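You operate a simulated robot arm through the tools that you are given. There is no shell and no other tool.

You run a simulated robot arm. Do the job below in one go: nothing can be reset, and whatever is moved stays where it is left.

JOB
Run a foam bath to the LOW band and add the orange ring.
Fine: first shut the drain with the red lever; 3 shots from the white pump bottle; blue lever off, van floor dry.

It is judged by the outcome, as a careful person would: the job done as asked, and still so three seconds after it is handed in. It fails if anything else is knocked over, pushed out of place, dropped, spilled or broken.

ROBOT AND FRAMES
A 6-joint arm with a two-finger gripper, fixed in place. Base frame: the origin is at the foot of the arm, x ahead of it, y to its left, z up. Readings come in m, degrees, newtons and seconds.
Its first joint turns from -166.0 to 166.0 degrees. Payload 2.45 kg.
The tool frame sits at the grasp point between the pads (the TCP): z along the fingers, y along the line on which they close. The tips reach 0.02 m beyond it. The gripper opens to 0.14 m. The gripper's body begins 0.168 m behind the TCP.
Orientation is that of the tool frame in the base frame, as a unit quaternion [x, y, z, w]. With the fingers straight down and closing along the base's y, the tool's x points along the base's -x, its y along +y and its z along -z.

CONTROLS
- The arm moves only by the tool move_arm. Its argument "moves" is a list that holds one entry, the list of rows, each a list of 7 numbers: the shift along the tool's x, y, z in m, then the turn, a rotation vector about the tool's x, y, z in degrees, then the closure in counts, from 0 (fully open) to 255 (shut). In form: [[[dx, dy, dz, wx, wy, wz, claw], ...]]. A call has 1 to 20 rows; each row is the pose to reach, as a shift and turn from the pose commanded when the call began, along the tool's axes at that moment. Rows are played at 5 a second. More than 0.05 m and 8.6 degrees between two rows, or a gripper value outside its range, and nothing of the call is played. Where a pose cannot be reached the arm comes as near as it can. A force on the tool above 40 N (or 10 N above the force at the start of the call, whichever is more), or a blocked arm, ends the call early, and 0.2 s more pass. The fingers move at their own pace (about 0.045 m/s each) and stop on an object; they squeeze with about 23 N. The grip force told is the motor's: it shows also when the fingers shut on nothing. Time passes only in rows, and 0.2 s behind the last, so rows that repeat a pose let the fingers close. It gives the time, the measured TCP pose, the force on the tool (base axes), the opening and the grip force at its end, in the units of the frame above (readings bear some noise), with the torque about the TCP (base axes, N m) and any sound that the robot's microphone picked up, and new pictures: "views" is both (left out), scene, wrist or none.
- Cameras (640 x 400 px; columns grow to the right, rows downward): "scene" is fixed at [0.219, 0.4999, 1.7439]; the picture's right is [-0.79, -0.61, 0.00], its down [-0.34, 0.44, -0.83] and it looks along [0.51, -0.66, -0.55] (base axes); focal length 321 px, centre (320, 200). "wrist" rides on the gripper at [0.078, 0.011, -0.209] in the tool frame; the picture's right is [-0.14, 0.99, 0.00], its down [-0.92, -0.13, -0.37] and it looks along [-0.36, -0.05, 0.93] (tool axes); focal length 280 px, centre (320, 200). There is no depth. A picture from a camera that has moved, and an enlarged one, comes with that camera's place and axes in the base frame and with its lens.
- inspect(camera, box): a new picture of the part [left, top, right, bottom] of that camera's present view, enlarged. The clock stands still meanwhile.
- job_done(): hands the job in; it is judged then, once.

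Places have to be worked out from the pictures, the camera data and where the tool is seen. Open the gripper and draw the arm clear of the work before you hand the job in, unless the task says otherwise.

The tools are called as a command line: name --argument value ..., lists and objects as JSON in quotes. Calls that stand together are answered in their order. move_arm: Moves the arm, as the interface text tells. Its arguments: {"type":"object","properties":{"moves":{"type":"array"},"views":{"type":"string","enum":["both","scene","wrist","none"]}},"required":["moves"]} The other tools are called the same way: inspect (camera, box) takes an enlarged picture of a part of a camera's view; job_done () hands the job in.

At the start:

```text
time_s: 0.0
tool_pos: [0.5081, -0.2472, 1.4525]
tcp_rot: [0.0, 1.0, 0.0, -0.001]
ft_force: [0.6, 0.0, 0.4]
ft_torque: [0.03, 0.0, 0.0]
width: 0.1399
grip_force: 0.0
```

scene: 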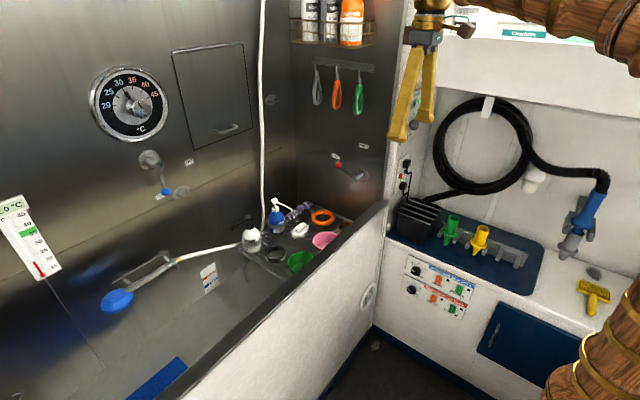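
wrist: 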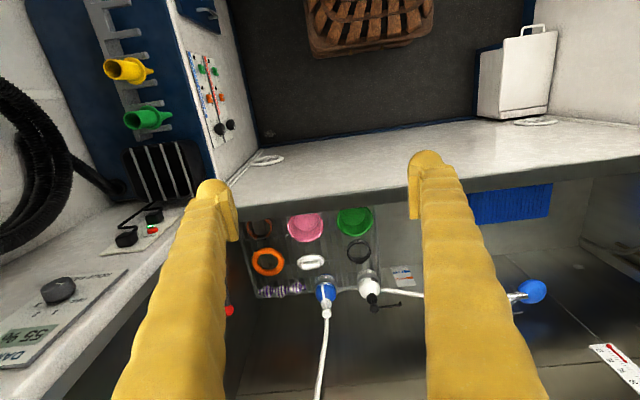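

I'll begin by looking closely at the tub, levers, gauges and tray before moving anything.

inspect --camera "scene" --box '[220, 180, 380, 280]'

inspect --camera "scene" --box '[80, 60, 280, 210]'

inspect --camera "scene" --box '[280, 130, 400, 205]'

inspect --camera "scene" --box '[0, 180, 240, 400]'

inspect --camera "wrist" --box '[220, 190, 440, 330]'

inspect --camera "wrist" --box '[440, 180, 640, 400]'

```text
4.00 times, centred on (300, 230) of scene
camera zoom: at [0.219, 0.4999, 1.7439], right [-0.79, -0.61, 0.0], down [-0.34, 0.44, -0.83], along [0.51, -0.66, -0.55], focal length 1286 px, centre (400, 80)
```

zoom: 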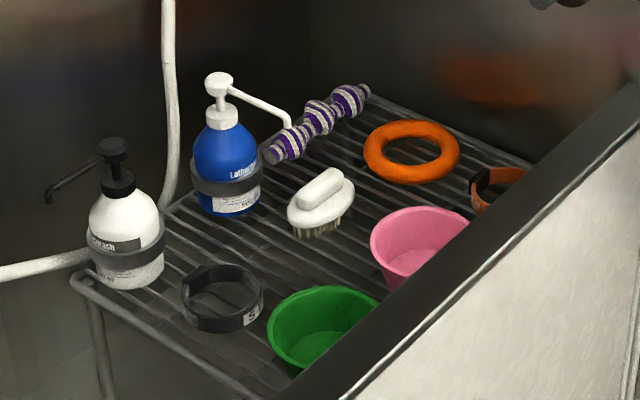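

```text
2.67 times, centred on (180, 135) of scene
camera zoom: at [0.219, 0.4999, 1.7439], right [-0.79, -0.61, 0.0], down [-0.34, 0.44, -0.83], along [0.51, -0.66, -0.55], focal length 857 px, centre (693, 373)
```

zoom: 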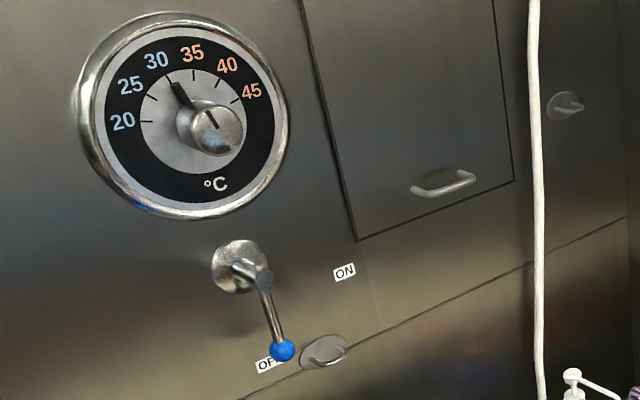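

```text
5.33 times, centred on (340, 168) of scene
camera zoom: at [0.219, 0.4999, 1.7439], right [-0.79, -0.61, 0.0], down [-0.34, 0.44, -0.83], along [0.51, -0.66, -0.55], focal length 1714 px, centre (213, 373)
```

zoom: 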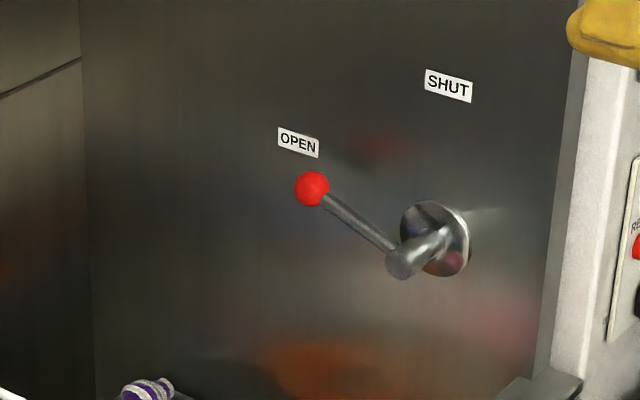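

```text
1.82 times, centred on (120, 290) of scene
camera zoom: at [0.219, 0.4999, 1.7439], right [-0.79, -0.61, 0.0], down [-0.34, 0.44, -0.83], along [0.51, -0.66, -0.55], focal length 584 px, centre (684, 36)
```

zoom: 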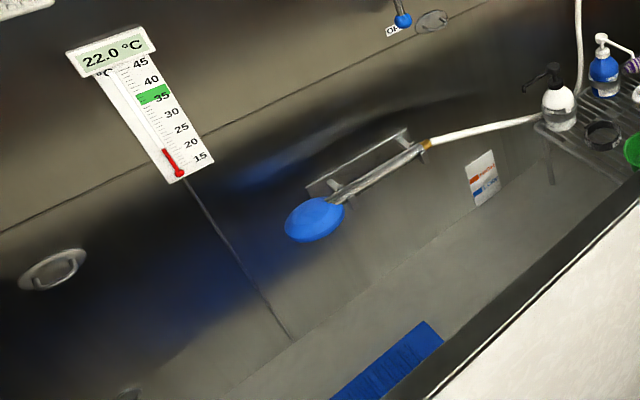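

```text
2.86 times, centred on (330, 260) of wrist
camera zoom: at [0.432, -0.2364, 1.6627], right [0.14, 0.99, 0.0], down [0.92, -0.13, 0.37], along [0.36, -0.05, -0.93], focal length 801 px, centre (291, 29)
```

zoom: 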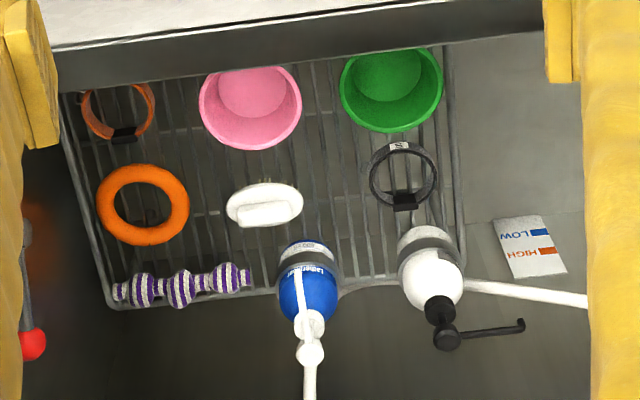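

```text
1.82 times, centred on (540, 290) of wrist
camera zoom: at [0.432, -0.2364, 1.6627], right [0.14, 0.99, 0.0], down [0.92, -0.13, 0.37], along [0.36, -0.05, -0.93], focal length 510 px, centre (-80, 36)
```

zoom: 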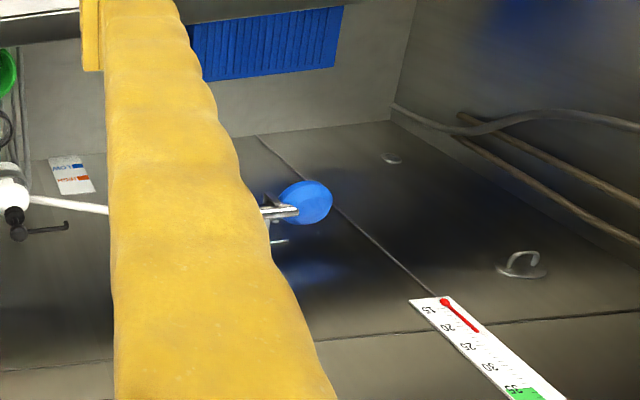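

The tray has two pump bottles (white bottle with black head, blue bottle with white head). I read the labels, the LOW/HIGH plate and the dial more closely.

inspect --camera "scene" --box '[225, 195, 295, 255]'

inspect --camera "scene" --box '[190, 250, 230, 300]'

inspect --camera "scene" --box '[85, 60, 175, 150]'

inspect --camera "scene" --box '[380, 140, 560, 330]'

inspect --camera "wrist" --box '[300, 260, 440, 340]'

inspect --camera "scene" --box '[280, 0, 440, 120]'

```text
6.67 times, centred on (260, 225) of scene
camera zoom: at [0.219, 0.4999, 1.7439], right [-0.79, -0.61, 0.0], down [-0.34, 0.44, -0.83], along [0.51, -0.66, -0.55], focal length 2143 px, centre (720, 33)
```

zoom: 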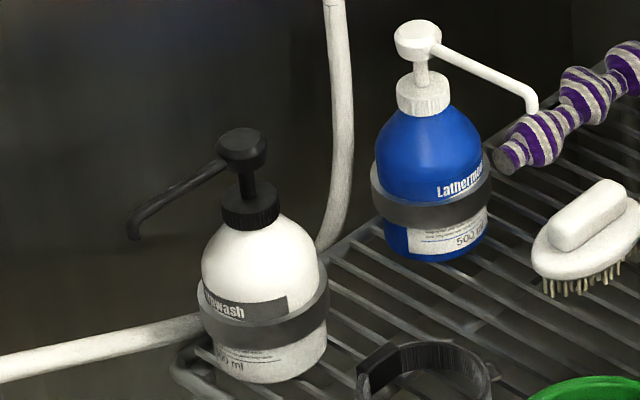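

```text
8.00 times, centred on (210, 275) of scene
camera zoom: at [0.219, 0.4999, 1.7439], right [-0.79, -0.61, 0.0], down [-0.34, 0.44, -0.83], along [0.51, -0.66, -0.55], focal length 2571 px, centre (1200, -400)
```

zoom: 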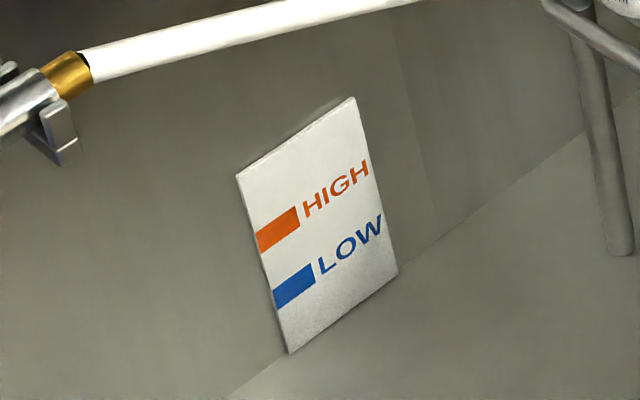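

```text
4.44 times, centred on (130, 105) of scene
camera zoom: at [0.219, 0.4999, 1.7439], right [-0.79, -0.61, 0.0], down [-0.34, 0.44, -0.83], along [0.51, -0.66, -0.55], focal length 1428 px, centre (1164, 622)
```

zoom: 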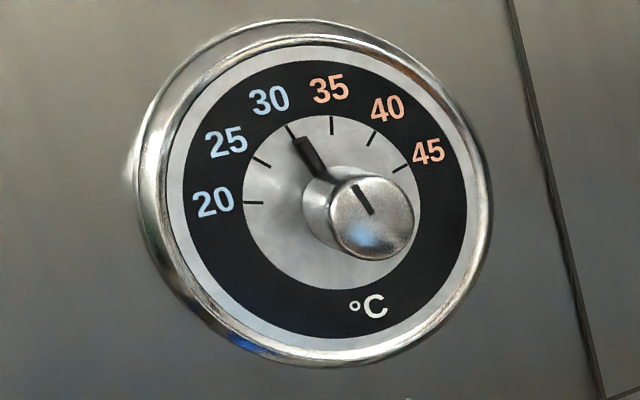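

```text
2.11 times, centred on (470, 235) of scene
camera zoom: at [0.219, 0.4999, 1.7439], right [-0.79, -0.61, 0.0], down [-0.34, 0.44, -0.83], along [0.51, -0.66, -0.55], focal length 677 px, centre (4, 126)
```

zoom: 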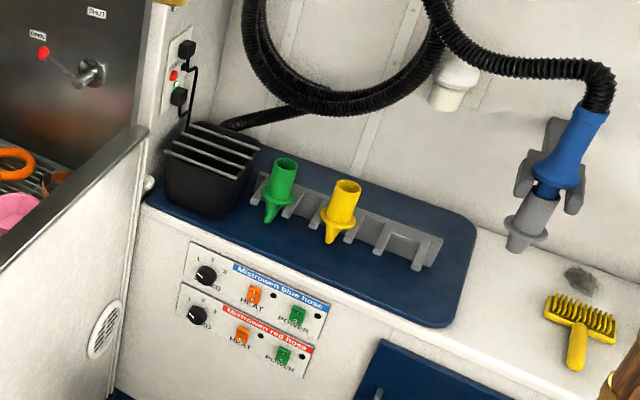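

```text
4.57 times, centred on (370, 300) of wrist
camera zoom: at [0.432, -0.2364, 1.6627], right [0.14, 0.99, 0.0], down [0.92, -0.13, 0.37], along [0.36, -0.05, -0.93], focal length 1282 px, centre (91, -257)
```

zoom: 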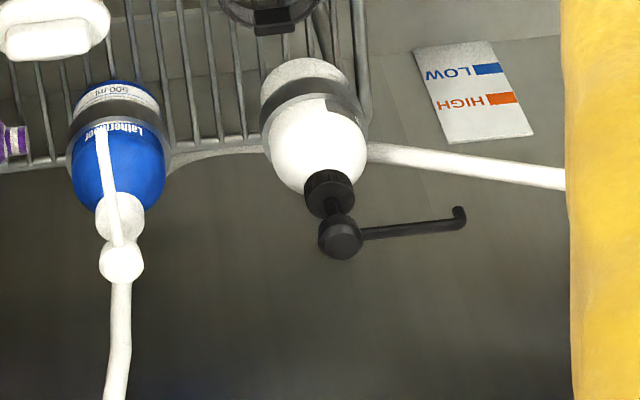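

```text
3.33 times, centred on (360, 60) of scene
camera zoom: at [0.219, 0.4999, 1.7439], right [-0.79, -0.61, 0.0], down [-0.34, 0.44, -0.83], along [0.51, -0.66, -0.55], focal length 1071 px, centre (187, 667)
```

zoom: 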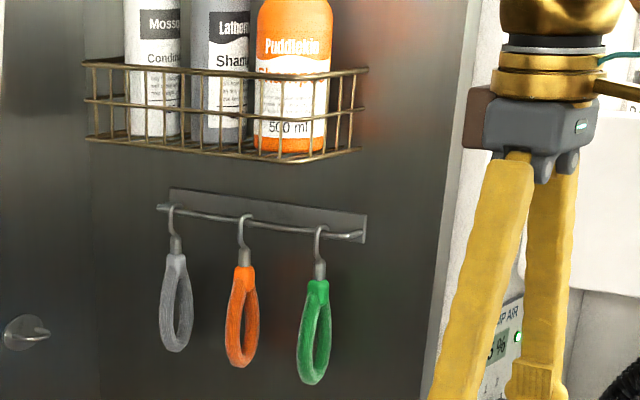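

Triangulating both cameras gives these estimates:

| Item | Position (m) |
|---|---|
| Red knob | ≈ (0.92, -0.54, 1.10), hub ≈ (0.83, -0.545, 1.06); SHUT is straight up |
| White bottle pump head | ≈ (1.09, -0.15, 0.97) |
| Orange ring | ≈ (0.975, -0.50, 0.80) |
| Blue knob | ≈ (1.16, 0.10, 1.19), in OFF |
| LOW band | z ≈ 0.645 |

I now move with closed fingers, tilted toward the red-lever wall, to a spot short of and just below the red knob.

move_arm --moves '[[[-0.031, -0.0095, 0.0288, 3.57, 0, 0, 255], [-0.062, -0.019, 0.0575, 7.14, 0, 0, 255], [-0.093, -0.0285, 0.0863, 10.7, 0, 0, 255], [-0.124, -0.038, 0.115, 14.3, 0, 0, 255], [-0.155, -0.0475, 0.144, 17.9, 0, 0, 255], [-0.186, -0.057, 0.1725, 21.4, 0, 0, 255], [-0.2175, -0.0665, 0.201, 25, 0, 0, 255], [-0.2486, -0.076, 0.23, 28.6, 0, 0, 255], [-0.28, -0.0855, 0.259, 32.1, 0, 0, 255], [-0.311, -0.095, 0.2875, 35.7, 0, 0, 255], [-0.342, -0.1045, 0.316, 39.3, 0, 0, 255], [-0.373, -0.114, 0.345, 42.9, 0, 0, 255], [-0.404, -0.1235, 0.374, 46.4, 0, 0, 255], [-0.435, -0.133, 0.4025, 50, 0, 0, 255]]]'

```text
time_s: 3.0
tool_pos: [0.9411, -0.3807, 1.0516]
tcp_rot: [0.0, 0.906, -0.423, -0.001]
ft_force: [-0.1, -0.1, 0.4]
ft_torque: [0.08, -0.03, 0.0]
width: 0.0
grip_force: 23.1
camera wrist: at [0.8648, -0.2132, 1.1785], right [0.14, 0.64, -0.76], down [0.92, 0.2, 0.34], along [0.37, -0.75, -0.56], focal length 280 px, centre (320, 200)
```

scene: 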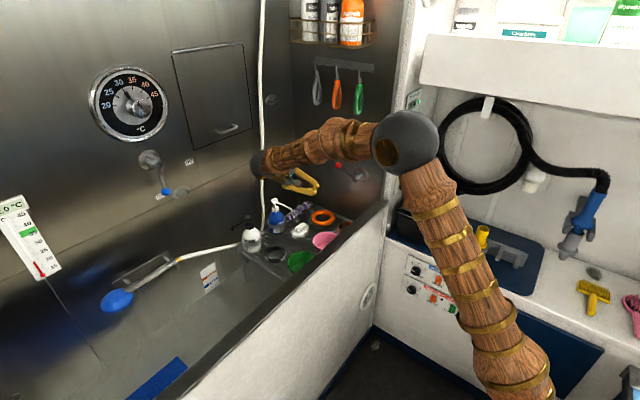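
wrist: 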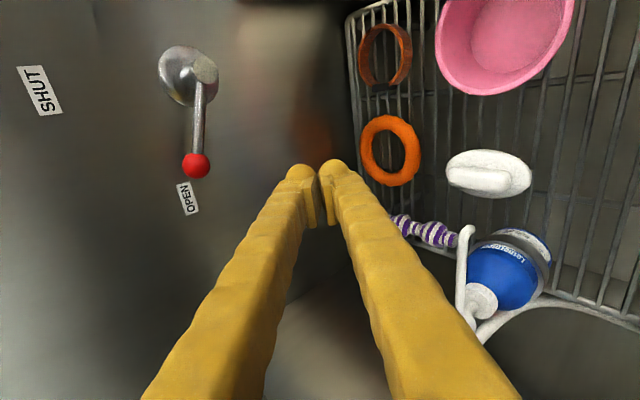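

The tool sits in front of the red lever, and the wrist view confirms the knob at (0.926, -0.54, 1.096) and hub at (0.831, -0.535, 1.06). I slide the closed fingers toward the wall, beneath the knob.

move_arm --moves '[[[0, -0.022, 0.032, 0, 0, 0, 255], [0, -0.0435, 0.064, 0, 0, 0, 255], [0, -0.065, 0.096, 0, 0, 0, 255], [0, -0.087, 0.128, 0, 0, 0, 255]]]'

```text
time_s: 4.0
tool_pos: [0.9443, -0.5347, 1.033]
tcp_rot: [-0.001, 0.906, -0.423, 0.0]
ft_force: [0.4, 0.3, -0.4]
ft_torque: [0.0, 0.01, -0.03]
width: 0.0001
grip_force: 23.0
camera wrist: at [0.8673, -0.3678, 1.1606], right [0.14, 0.64, -0.76], down [0.92, 0.2, 0.34], along [0.37, -0.74, -0.56], focal length 280 px, centre (320, 200)
```

scene: 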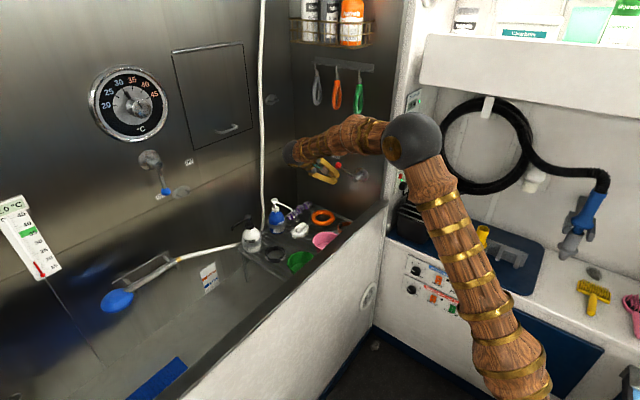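
wrist: 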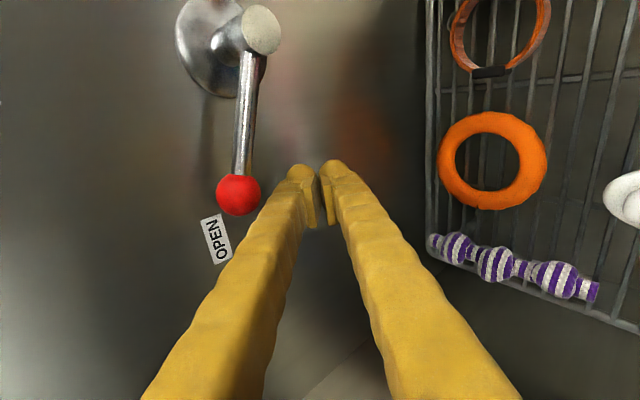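

The fingers are just below and past the knob plane. I now sweep them up along the lever's arc, pushing the knob from OPEN towards SHUT, and check partway.

move_arm --moves '[[[0.005, -0.0122, -0.0103, 0, 0, 0, 255], [0.0094, -0.0245, -0.0206, 0, 0, 0, 255], [0.0113, -0.0335, -0.0281, 0, 0, 0, 255], [0.0132, -0.0424, -0.0356, 0, 0, 0, 255], [0.0186, -0.0519, -0.0436, 0, 0, 0, 255], [0.024, -0.0614, -0.0516, 0, 0, 0, 255], [0.0324, -0.0696, -0.0584, 0, 0, 0, 255], [0.0408, -0.0777, -0.0652, 0, 0, 0, 255]]]'

```text
time_s: 5.8
tool_pos: [0.9027, -0.5359, 1.1352]
tcp_rot: [0.0, 0.907, -0.422, 0.0]
ft_force: [0.1, 0.2, -0.3]
ft_torque: [0.07, 0.01, -0.01]
width: 0.0
grip_force: 23.0
camera wrist: at [0.8257, -0.3676, 1.2625], right [0.14, 0.64, -0.76], down [0.92, 0.2, 0.33], along [0.36, -0.74, -0.56], focal length 280 px, centre (320, 200)
```

scene: 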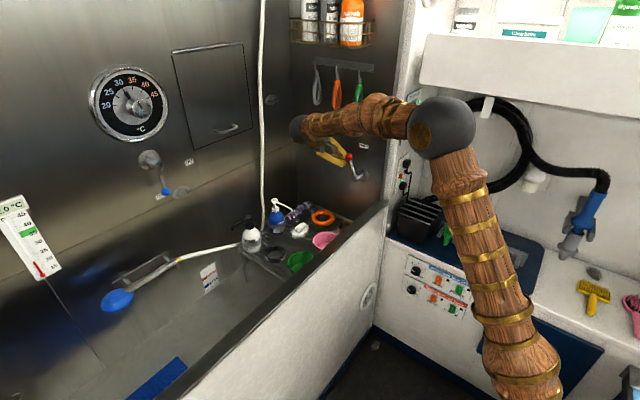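
wrist: 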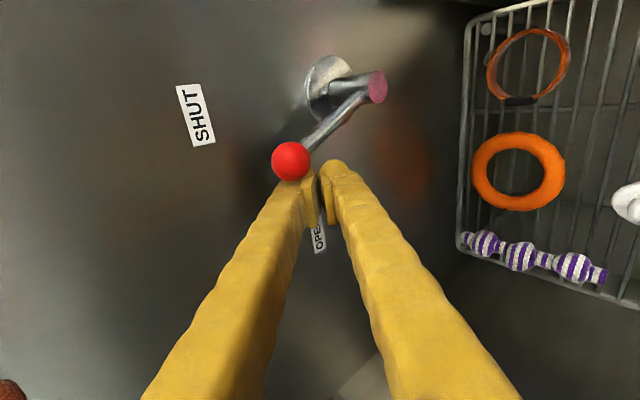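

The lever follows with little force; it's at about 65°. I continue the arc to upright, toward the SHUT mark and its stop.

move_arm --moves '[[[0.0106, -0.0063, -0.0053, 0, 0, 0, 255], [0.0212, -0.0126, -0.0105, 0, 0, 0, 255], [0.0295, -0.0154, -0.0129, 0, 0, 0, 255], [0.0377, -0.0182, -0.0153, 0, 0, 0, 255], [0.042, -0.0192, -0.0162, 0, 0, 0, 255], [0.0463, -0.0202, -0.017, 0, 0, 0, 255]]]'

```text
time_s: 7.1
tool_pos: [0.8634, -0.5336, 1.1604]
tcp_rot: [-0.003, 0.907, -0.422, 0.003]
ft_force: [20.6, -7.0, -0.5]
ft_torque: [0.07, -0.04, 0.4]
width: 0.0001
grip_force: 22.8
stopped in row 6: the force on the tool passed its limit at 47 N (the readings are from after the stop); the commanded pose is now the measured one
camera wrist: at [0.7855, -0.3669, 1.2868], right [0.14, 0.64, -0.76], down [0.92, 0.21, 0.34], along [0.37, -0.74, -0.56], focal length 280 px, centre (320, 200)
```

scene: 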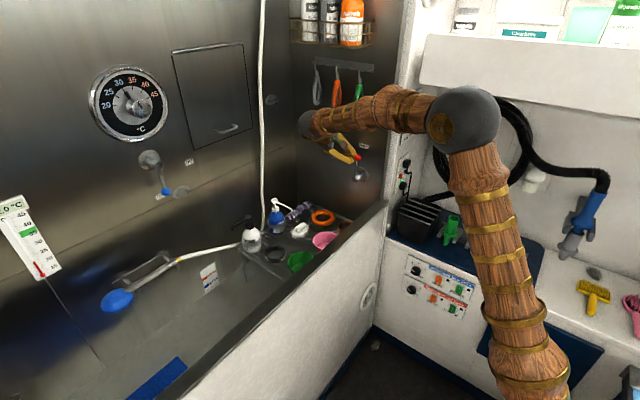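
wrist: 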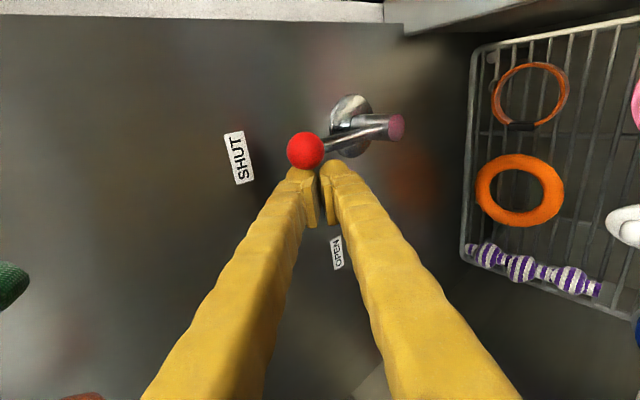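

The lever reached its stop, upright (knob at x≈0.83, z≈1.16), so the drain is shut. I back the fingers off to the side, withdraw from the wall, and straighten the tool over the tub's front edge.

move_arm --moves '[[[-0.03, 0, 0, 0, 0, 0, 255], [-0.03, 0.0309, -0.0368, 0, 0, 0, 255], [-0.03, 0.0617, -0.0735, 0, 0, 0, 255], [-0.03, 0.0926, -0.1103, 0, 0, 0, 255], [-0.03, 0.1235, -0.1471, 0, 0, 0, 255], [-0.028, 0.1318, -0.1703, -7.14, 0, 0, 255], [-0.026, 0.1401, -0.1935, -14.3, 0, 0, 255], [-0.0244, 0.1484, -0.2167, -21.4, 0, 0, 255], [-0.0226, 0.1567, -0.2399, -28.6, 0, 0, 255], [-0.0207, 0.165, -0.2631, -35.7, 0, 0, 255], [-0.0188, 0.1733, -0.2863, -42.9, 0, 0, 255], [-0.017, 0.1817, -0.3097, -50, 0, 0, 255]]]'

```text
time_s: 9.7
tool_pos: [0.8756, -0.1802, 1.2207]
tcp_rot: [-0.003, 1.0, 0.002, 0.001]
ft_force: [0.4, -0.3, 0.5]
ft_torque: [0.03, -0.01, 0.02]
width: 0.0001
grip_force: 22.7
camera wrist: at [0.7995, -0.17, 1.4304], right [0.13, 0.99, 0.0], down [0.92, -0.12, 0.37], along [0.37, -0.05, -0.93], focal length 280 px, centre (320, 200)
```

scene: 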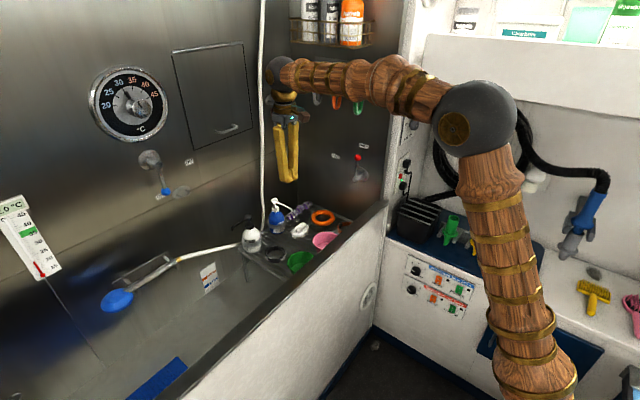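
wrist: 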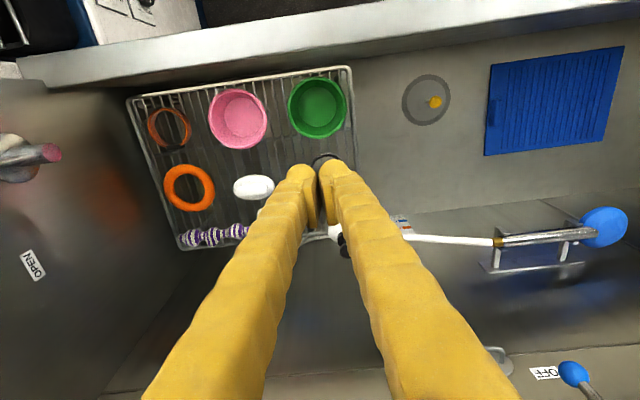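

The lever stays at SHUT. I look closer at the drain, the shower head and the bottle from here.

inspect --camera "wrist" --box '[380, 50, 480, 140]'

inspect --camera "wrist" --box '[440, 190, 640, 400]'

inspect --camera "scene" --box '[320, 130, 390, 190]'

inspect --camera "wrist" --box '[140, 60, 380, 270]'

```text
4.44 times, centred on (430, 95) of wrist
camera zoom: at [0.7995, -0.17, 1.4304], right [0.13, 0.99, 0.0], down [0.92, -0.12, 0.37], along [0.37, -0.05, -0.93], focal length 1246 px, centre (-169, 667)
```

zoom: 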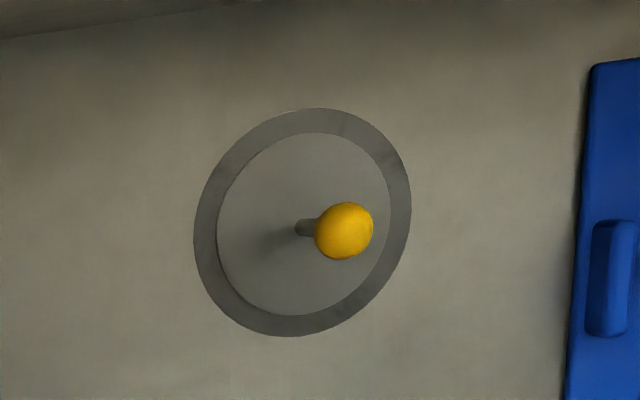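

```text
1.90 times, centred on (540, 295) of wrist
camera zoom: at [0.7995, -0.17, 1.4304], right [0.13, 0.99, 0.0], down [0.92, -0.12, 0.37], along [0.37, -0.05, -0.93], focal length 534 px, centre (-99, 19)
```

zoom: 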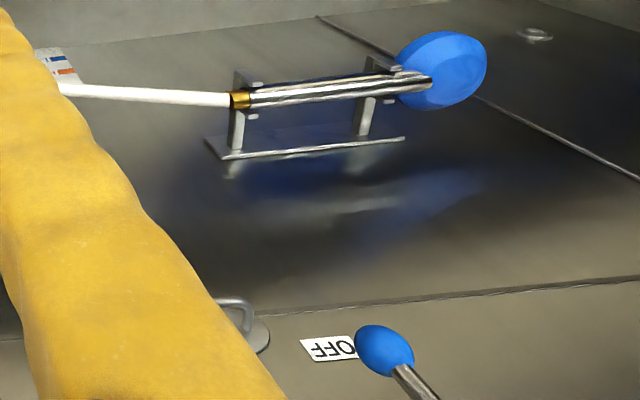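

```text
6.67 times, centred on (355, 160) of scene
camera zoom: at [0.219, 0.4999, 1.7439], right [-0.79, -0.61, 0.0], down [-0.34, 0.44, -0.83], along [0.51, -0.66, -0.55], focal length 2143 px, centre (87, 467)
```

zoom: 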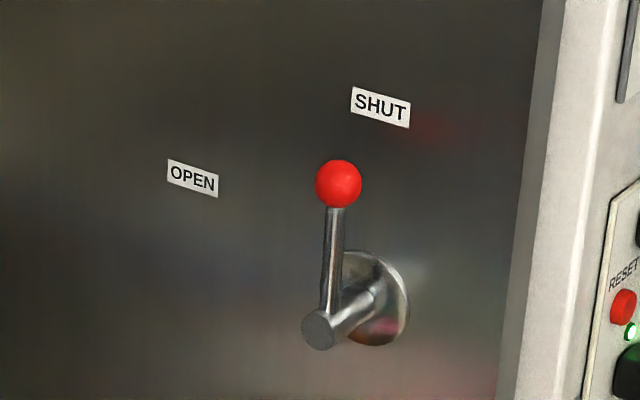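

```text
1.90 times, centred on (260, 165) of wrist
camera zoom: at [0.7995, -0.17, 1.4304], right [0.13, 0.99, 0.0], down [0.92, -0.12, 0.37], along [0.37, -0.05, -0.93], focal length 534 px, centre (434, 267)
```

zoom: 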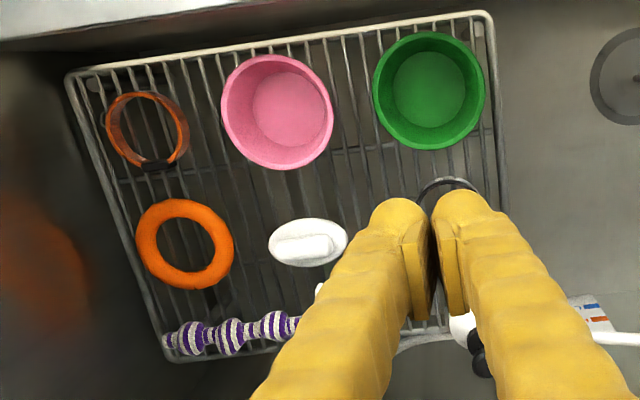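

The drain plug is seated, the lever reads SHUT, and OFF is confirmed for blue. Next I tilt the tool 35° forward and move above and short of the white bottle's pump head at about (1.085, -0.155, 0.97) for a closer look.

move_arm --moves '[[[-0.031, 0.005, 0.024, 0, -7, 0, 255], [-0.062, 0.01, 0.048, 0, -14, 0, 255], [-0.0925, 0.015, 0.0725, 0, -21, 0, 255], [-0.123, 0.02, 0.0965, 0, -28, 0, 255], [-0.154, 0.025, 0.12, 0, -35, 0, 255]]]'

```text
time_s: 10.9
tool_pos: [1.0314, -0.1549, 1.1008]
tcp_rot: [-0.003, 0.953, 0.0, 0.303]
ft_force: [0.9, 0.4, 0.2]
ft_torque: [0.02, 0.04, 0.02]
width: 0.0
grip_force: 23.4
camera wrist: at [0.8492, -0.1443, 1.2264], right [0.11, 0.99, 0.08], down [0.54, -0.12, 0.83], along [0.84, -0.05, -0.55], focal length 280 px, centre (320, 200)
```

scene: 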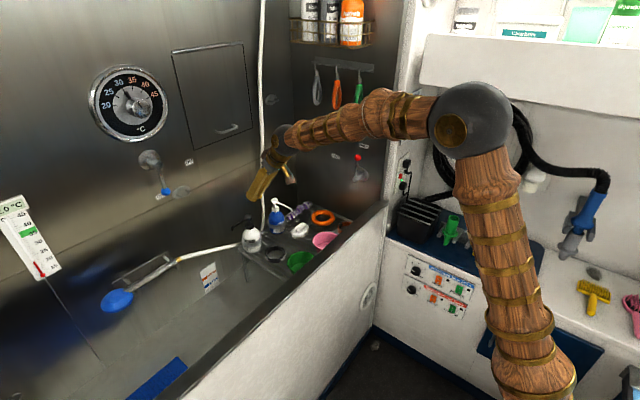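
wrist: 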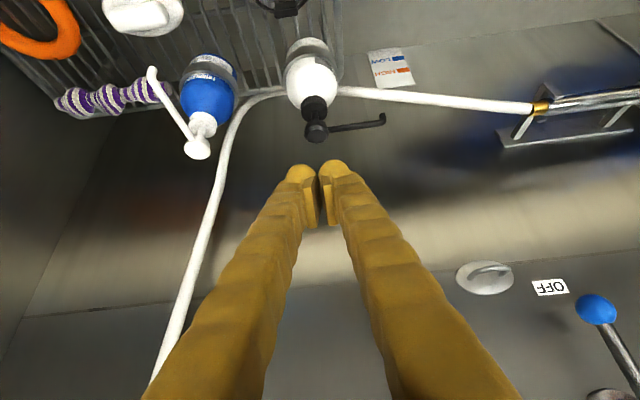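

inspect --camera "wrist" --box '[270, 30, 400, 170]'

inspect --camera "scene" --box '[230, 205, 290, 260]'

```text
2.86 times, centred on (335, 100) of wrist
camera zoom: at [0.8492, -0.1443, 1.2264], right [0.11, 0.99, 0.08], down [0.54, -0.12, 0.83], along [0.84, -0.05, -0.55], focal length 801 px, centre (277, 486)
```

zoom: 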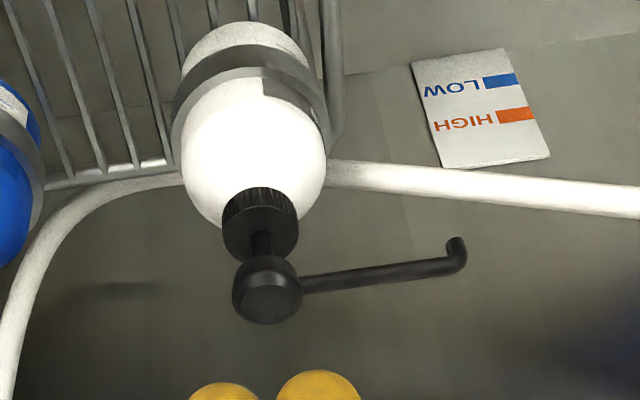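

```text
7.27 times, centred on (260, 232) of scene
camera zoom: at [0.219, 0.4999, 1.7439], right [-0.79, -0.61, 0.0], down [-0.34, 0.44, -0.83], along [0.51, -0.66, -0.55], focal length 2338 px, centre (756, -36)
```

zoom: 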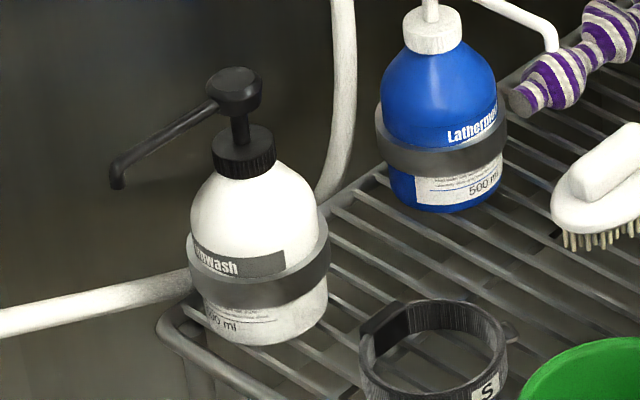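

The white bottle's label reads "…mwash", and its spout points over the tub. Head centre is about (1.092, -0.156) with its top at ≈0.975. I move to hover roughly 3 cm above it.

move_arm --moves '[[[-0.0039, -0.0002, 0.0316, 0, 0, 0, 255], [-0.0077, -0.0004, 0.0633, 0, 0, 0, 255], [-0.0116, -0.0006, 0.0949, 0, 0, 0, 255], [-0.0116, -0.0006, 0.0949, 0, 0, 0, 255]]]'

inspect --camera "scene" --box '[230, 195, 290, 250]'

inspect --camera "wrist" --box '[250, 100, 400, 240]'

```text
time_s: 11.9
tool_pos: [1.0967, -0.1549, 1.0266]
tcp_rot: [-0.002, 0.953, 0.001, 0.301]
ft_force: [0.3, -0.1, 0.6]
ft_torque: [0.01, 0.01, -0.03]
width: 0.0
grip_force: 22.7
camera wrist: at [0.913, -0.1449, 1.155], right [0.11, 0.99, 0.08], down [0.54, -0.12, 0.83], along [0.83, -0.05, -0.55], focal length 280 px, centre (320, 200)
```

scene: 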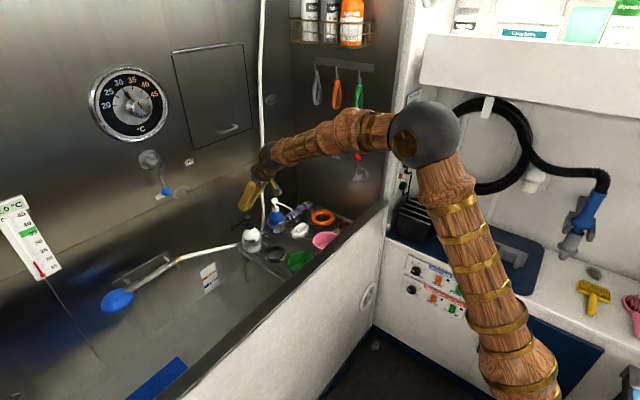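
wrist: 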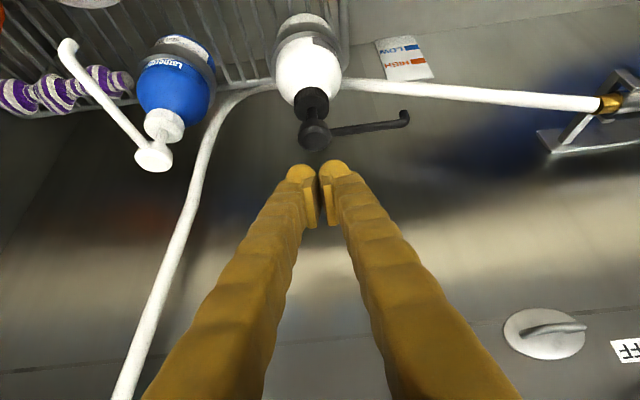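

```text
7.27 times, centred on (260, 222) of scene
camera zoom: at [0.219, 0.4999, 1.7439], right [-0.79, -0.61, 0.0], down [-0.34, 0.44, -0.83], along [0.51, -0.66, -0.55], focal length 2338 px, centre (756, 36)
```

zoom: 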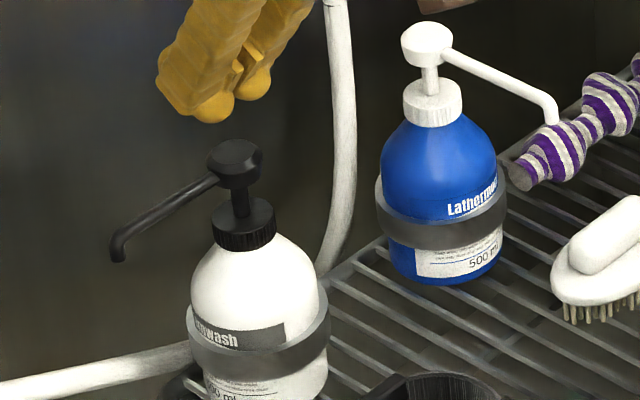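

```text
2.86 times, centred on (325, 170) of wrist
camera zoom: at [0.913, -0.1449, 1.155], right [0.11, 0.99, 0.08], down [0.54, -0.12, 0.83], along [0.83, -0.05, -0.55], focal length 801 px, centre (306, 286)
```

zoom: 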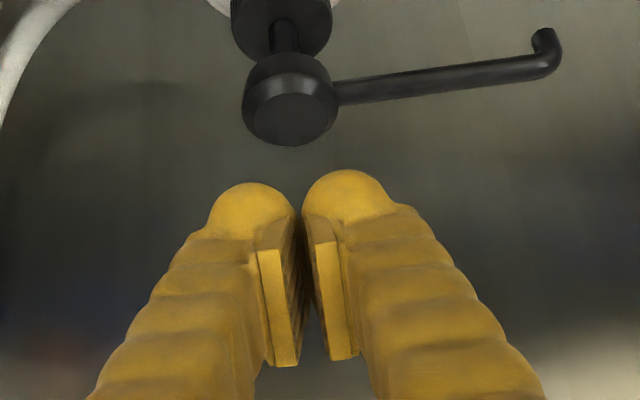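

The fingers are centred on the head and about 3 cm above it. I press straight down slowly; the force limit guards the end of the stroke.

move_arm --moves '[[[0.0082, -0.0005, 0.0065, 0, 0, 0, 255], [0.014, -0.0005, 0.0147, 0, 0, 0, 255], [0.0174, -0.0005, 0.0196, 0, 0, 0, 255], [0.0191, -0.0005, 0.022, 0, 0, 0, 255], [0.0209, -0.0005, 0.0245, 0, 0, 0, 255], [0.0226, -0.0005, 0.027, 0, 0, 0, 255], [0.0243, -0.0005, 0.0294, 0, 0, 0, 255], [0.026, -0.0005, 0.0319, 0, 0, 0, 255], [0.0278, -0.0005, 0.0343, 0, 0, 0, 255]]]'

inspect --camera "scene" --box '[230, 195, 290, 250]'

```text
time_s: 13.9
tool_pos: [1.0934, -0.156, 0.9868]
tcp_rot: [-0.003, 0.953, 0.001, 0.303]
ft_force: [1.4, 2.7, 5.8]
ft_torque: [0.07, 0.0, 0.03]
width: 0.006
grip_force: 29.2
camera wrist: at [0.9103, -0.1448, 1.1133], right [0.11, 0.99, 0.08], down [0.54, -0.12, 0.83], along [0.83, -0.05, -0.55], focal length 280 px, centre (320, 200)
```

scene: 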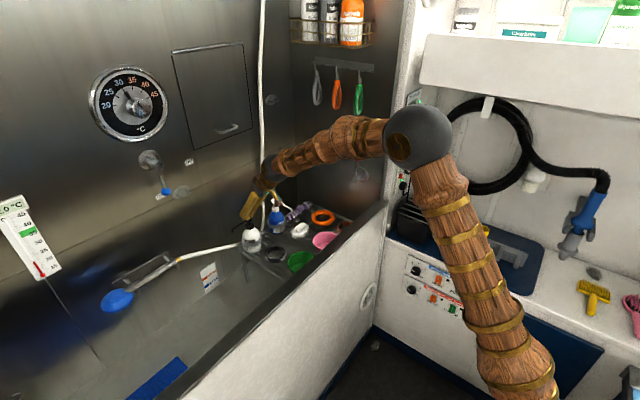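
wrist: 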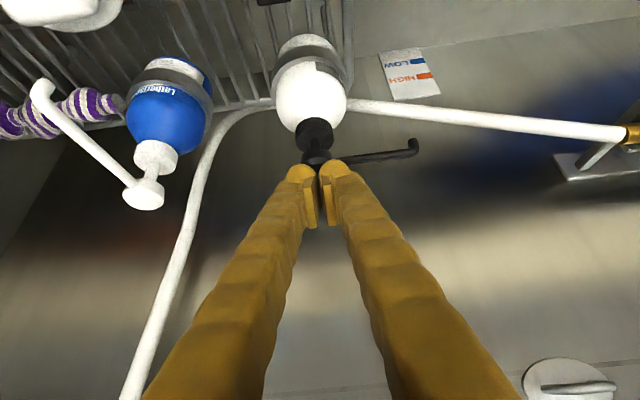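

```text
7.27 times, centred on (260, 222) of scene
camera zoom: at [0.219, 0.4999, 1.7439], right [-0.79, -0.61, 0.0], down [-0.34, 0.44, -0.83], along [0.51, -0.66, -0.55], focal length 2338 px, centre (756, 36)
```

zoom: 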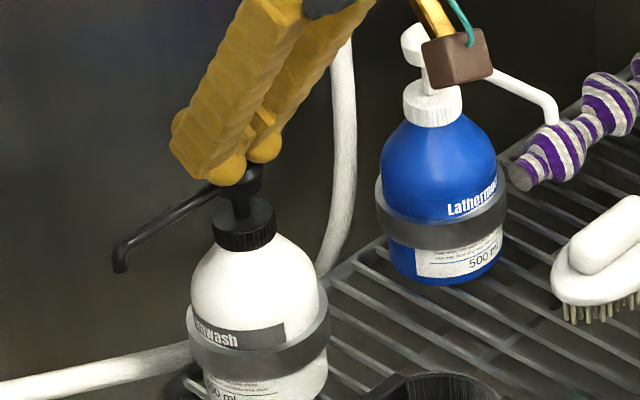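

The head is about 5 mm down with only ~6 N; the fingertips spread slightly on it. I keep pressing straight down toward the end of the stroke.

move_arm --moves '[[[0.0017, 0, 0.0025, 0, 0, 0, 255], [0.0034, 0, 0.0049, 0, 0, 0, 255], [0.0052, 0, 0.0074, 0, 0, 0, 255], [0.0069, 0, 0.0098, 0, 0, 0, 255]]]'

inspect --camera "scene" --box '[230, 195, 290, 250]'

inspect --camera "wrist" --box '[250, 100, 400, 240]'

```text
time_s: 14.9
tool_pos: [1.0937, -0.1551, 0.9795]
tcp_rot: [-0.003, 0.952, 0.0, 0.305]
ft_force: [-1.9, -0.6, 22.6]
ft_torque: [0.02, 0.11, -0.05]
width: 0.0059
grip_force: 29.3
stopped in row 4: the force on the tool passed its limit at 43 N (the readings are from after the stop); the commanded pose is now the measured one
camera wrist: at [0.9099, -0.1452, 1.1047], right [0.11, 0.99, 0.08], down [0.53, -0.12, 0.84], along [0.84, -0.05, -0.54], focal length 280 px, centre (320, 200)
```

scene: 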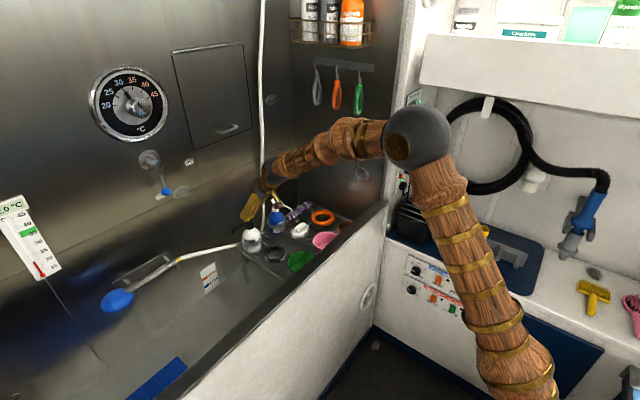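
wrist: 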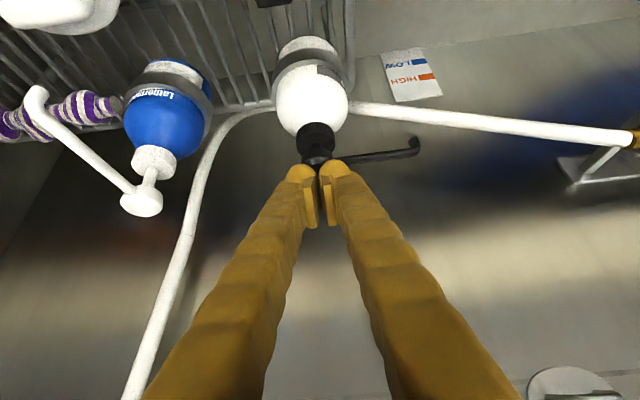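

```text
7.27 times, centred on (260, 222) of scene
camera zoom: at [0.219, 0.4999, 1.7439], right [-0.79, -0.61, 0.0], down [-0.34, 0.44, -0.83], along [0.51, -0.66, -0.55], focal length 2338 px, centre (756, 36)
```

zoom: 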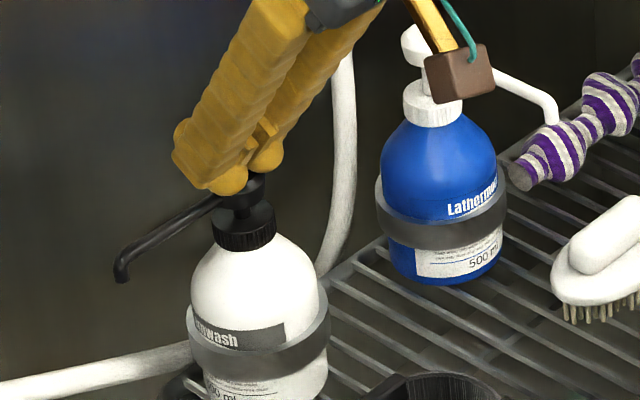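

```text
2.86 times, centred on (325, 170) of wrist
camera zoom: at [0.9099, -0.1452, 1.1047], right [0.11, 0.99, 0.08], down [0.53, -0.12, 0.84], along [0.84, -0.05, -0.54], focal length 801 px, centre (306, 286)
```

zoom: 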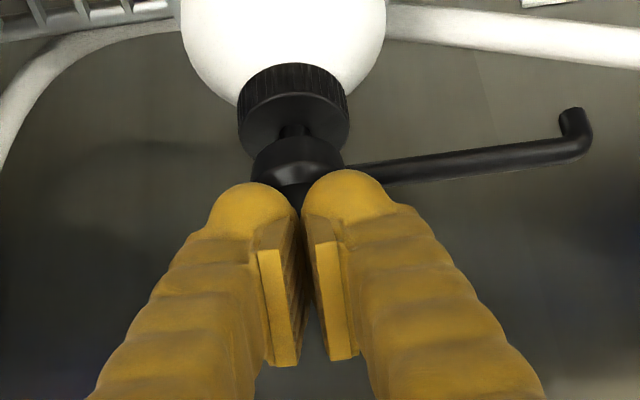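

The force jumped to 43 N with the spout about 15 mm lower: the end of the first stroke. I lift clear to let the head return fully and check.

move_arm --moves '[[[-0.0057, 0, -0.0082, 0, 0, 0, 255], [-0.0115, 0, -0.0164, 0, 0, 0, 255], [-0.0172, 0, -0.0246, 0, 0, 0, 255], [-0.0258, 0, -0.0369, 0, 0, 0, 255], [-0.0258, 0, -0.0369, 0, 0, 0, 255], [-0.0258, 0, -0.0369, 0, 0, 0, 255]]]'

inspect --camera "scene" --box '[230, 195, 290, 250]'

inspect --camera "wrist" --box '[250, 20, 450, 240]'

inspect --camera "scene" --box '[180, 230, 280, 310]'

```text
time_s: 16.3
tool_pos: [1.0927, -0.1556, 1.0215]
tcp_rot: [-0.001, 0.953, 0.0, 0.303]
ft_force: [0.0, 0.1, 0.6]
ft_torque: [0.01, 0.01, 0.03]
width: 0.0001
grip_force: 29.9
camera wrist: at [0.9094, -0.1451, 1.148], right [0.11, 0.99, 0.08], down [0.54, -0.12, 0.83], along [0.84, -0.05, -0.55], focal length 280 px, centre (320, 200)
```

scene: 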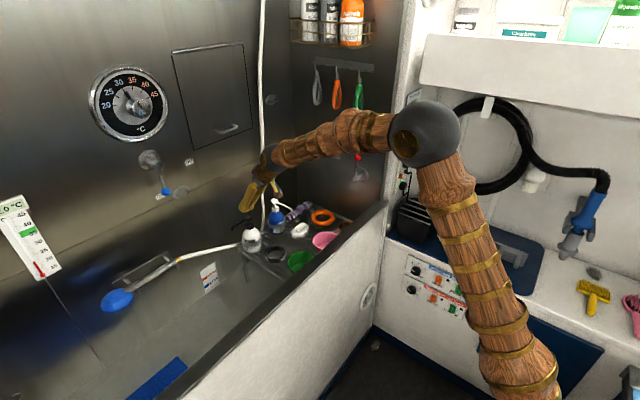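
wrist: 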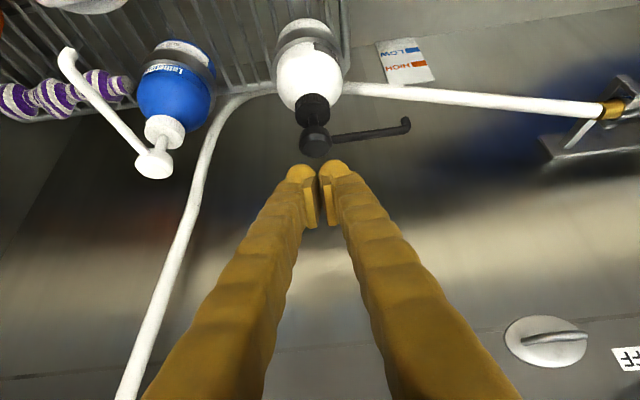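

```text
7.27 times, centred on (260, 222) of scene
camera zoom: at [0.219, 0.4999, 1.7439], right [-0.79, -0.61, 0.0], down [-0.34, 0.44, -0.83], along [0.51, -0.66, -0.55], focal length 2338 px, centre (756, 36)
```

zoom: 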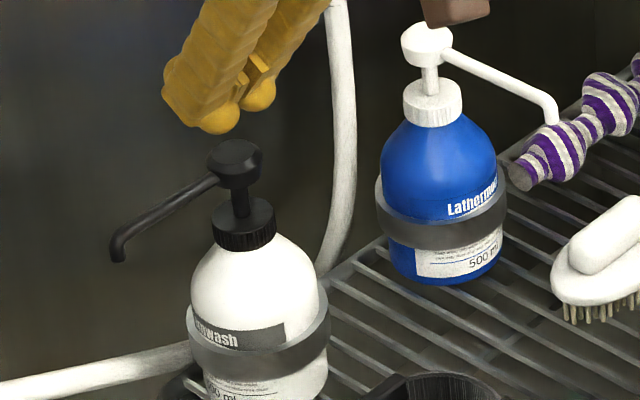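

```text
1.82 times, centred on (350, 130) of wrist
camera zoom: at [0.9094, -0.1451, 1.148], right [0.11, 0.99, 0.08], down [0.54, -0.12, 0.83], along [0.84, -0.05, -0.55], focal length 510 px, centre (266, 327)
```

zoom: 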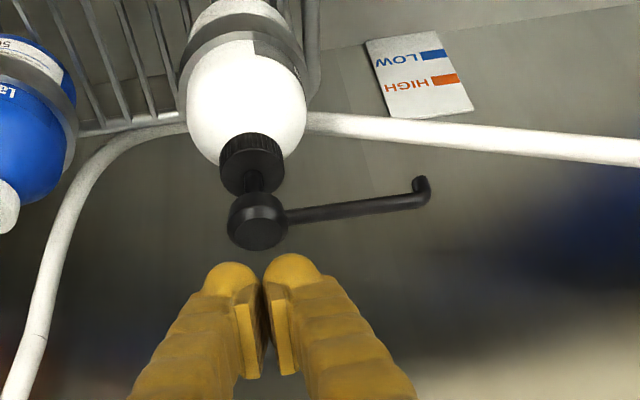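

```text
5.00 times, centred on (230, 270) of scene
camera zoom: at [0.219, 0.4999, 1.7439], right [-0.79, -0.61, 0.0], down [-0.34, 0.44, -0.83], along [0.51, -0.66, -0.55], focal length 1607 px, centre (770, -150)
```

zoom: 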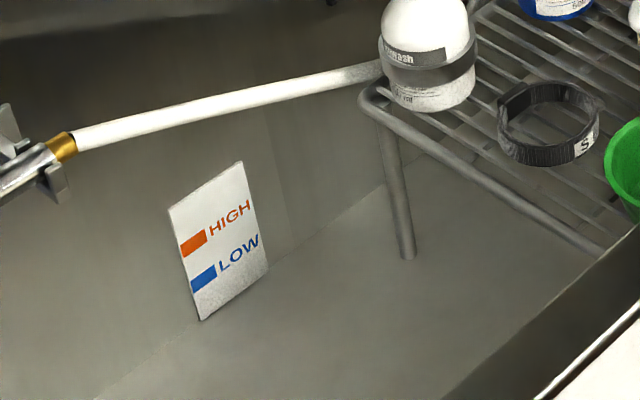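

The head sprang fully back, fingers closed again. Now the second stroke the same way, down to the stop.

move_arm --moves '[[[0.0069, 0, 0.0098, 0, 0, 0, 255], [0.0126, 0, 0.018, 0, 0, 0, 255], [0.0161, 0, 0.0229, 0, 0, 0, 255], [0.0195, 0, 0.0278, 0, 0, 0, 255], [0.0218, 0, 0.0311, 0, 0, 0, 255], [0.0241, 0, 0.0344, 0, 0, 0, 255], [0.0258, 0, 0.0369, 0, 0, 0, 255], [0.0276, 0, 0.0393, 0, 0, 0, 255], [0.0293, 0, 0.0418, 0, 0, 0, 255], [0.031, 0, 0.0442, 0, 0, 0, 255], [0.0327, 0, 0.0467, 0, 0, 0, 255]]]'

inspect --camera "scene" --box '[220, 200, 290, 310]'

inspect --camera "wrist" --box '[250, 50, 450, 240]'

```text
time_s: 18.2
tool_pos: [1.0942, -0.1552, 0.9794]
tcp_rot: [-0.003, 0.952, 0.0, 0.307]
ft_force: [-1.2, 0.3, 22.0]
ft_torque: [0.02, 0.08, -0.02]
width: 0.006
grip_force: 29.5
stopped in row 9: the force on the tool passed its limit at 43 N (the readings are from after the stop); the commanded pose is now the measured one
camera wrist: at [0.9097, -0.1454, 1.104], right [0.11, 0.99, 0.08], down [0.53, -0.12, 0.84], along [0.84, -0.05, -0.54], focal length 280 px, centre (320, 200)
```

scene: 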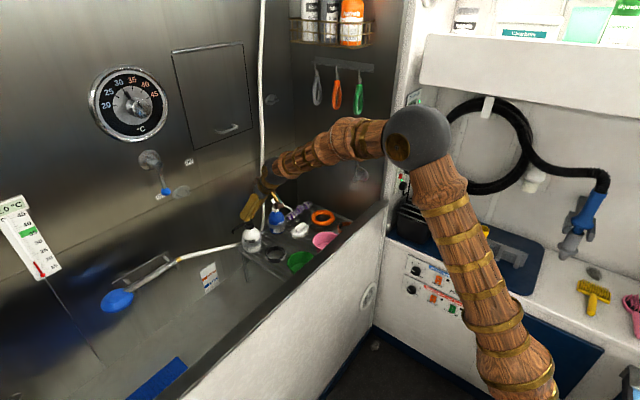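
wrist: 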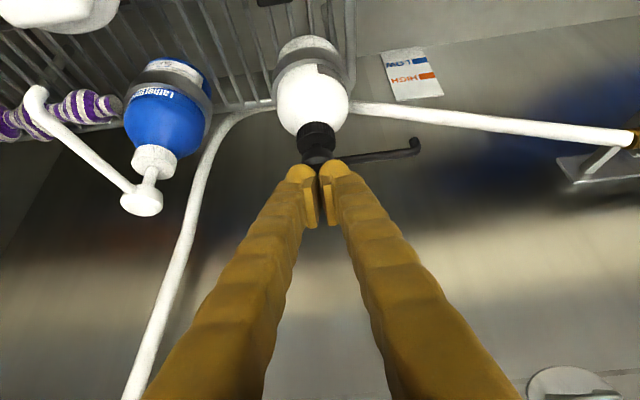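

```text
3.64 times, centred on (255, 255) of scene
camera zoom: at [0.219, 0.4999, 1.7439], right [-0.79, -0.61, 0.0], down [-0.34, 0.44, -0.83], along [0.51, -0.66, -0.55], focal length 1169 px, centre (556, 0)
```

zoom: 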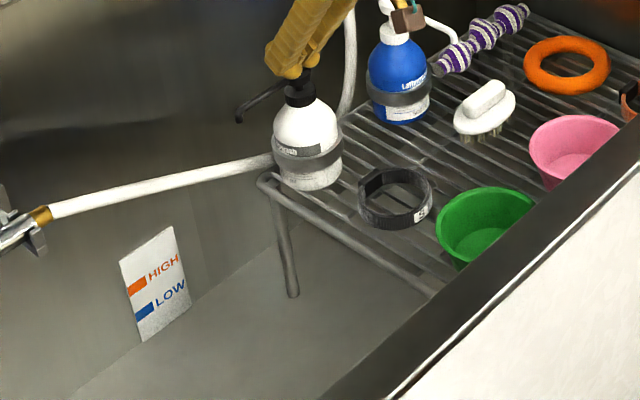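

```text
2.11 times, centred on (350, 145) of wrist
camera zoom: at [0.9097, -0.1454, 1.104], right [0.11, 0.99, 0.08], down [0.53, -0.12, 0.84], along [0.84, -0.05, -0.54], focal length 590 px, centre (257, 316)
```

zoom: 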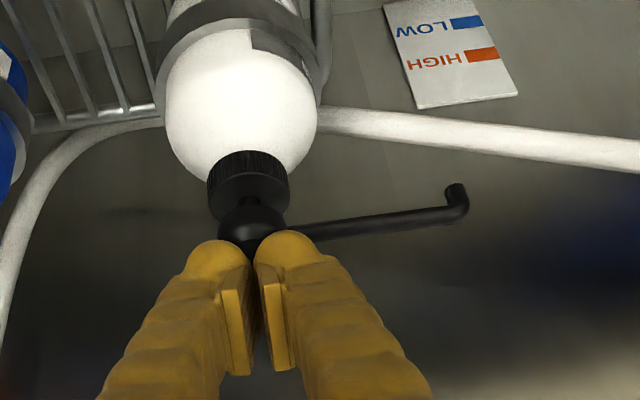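

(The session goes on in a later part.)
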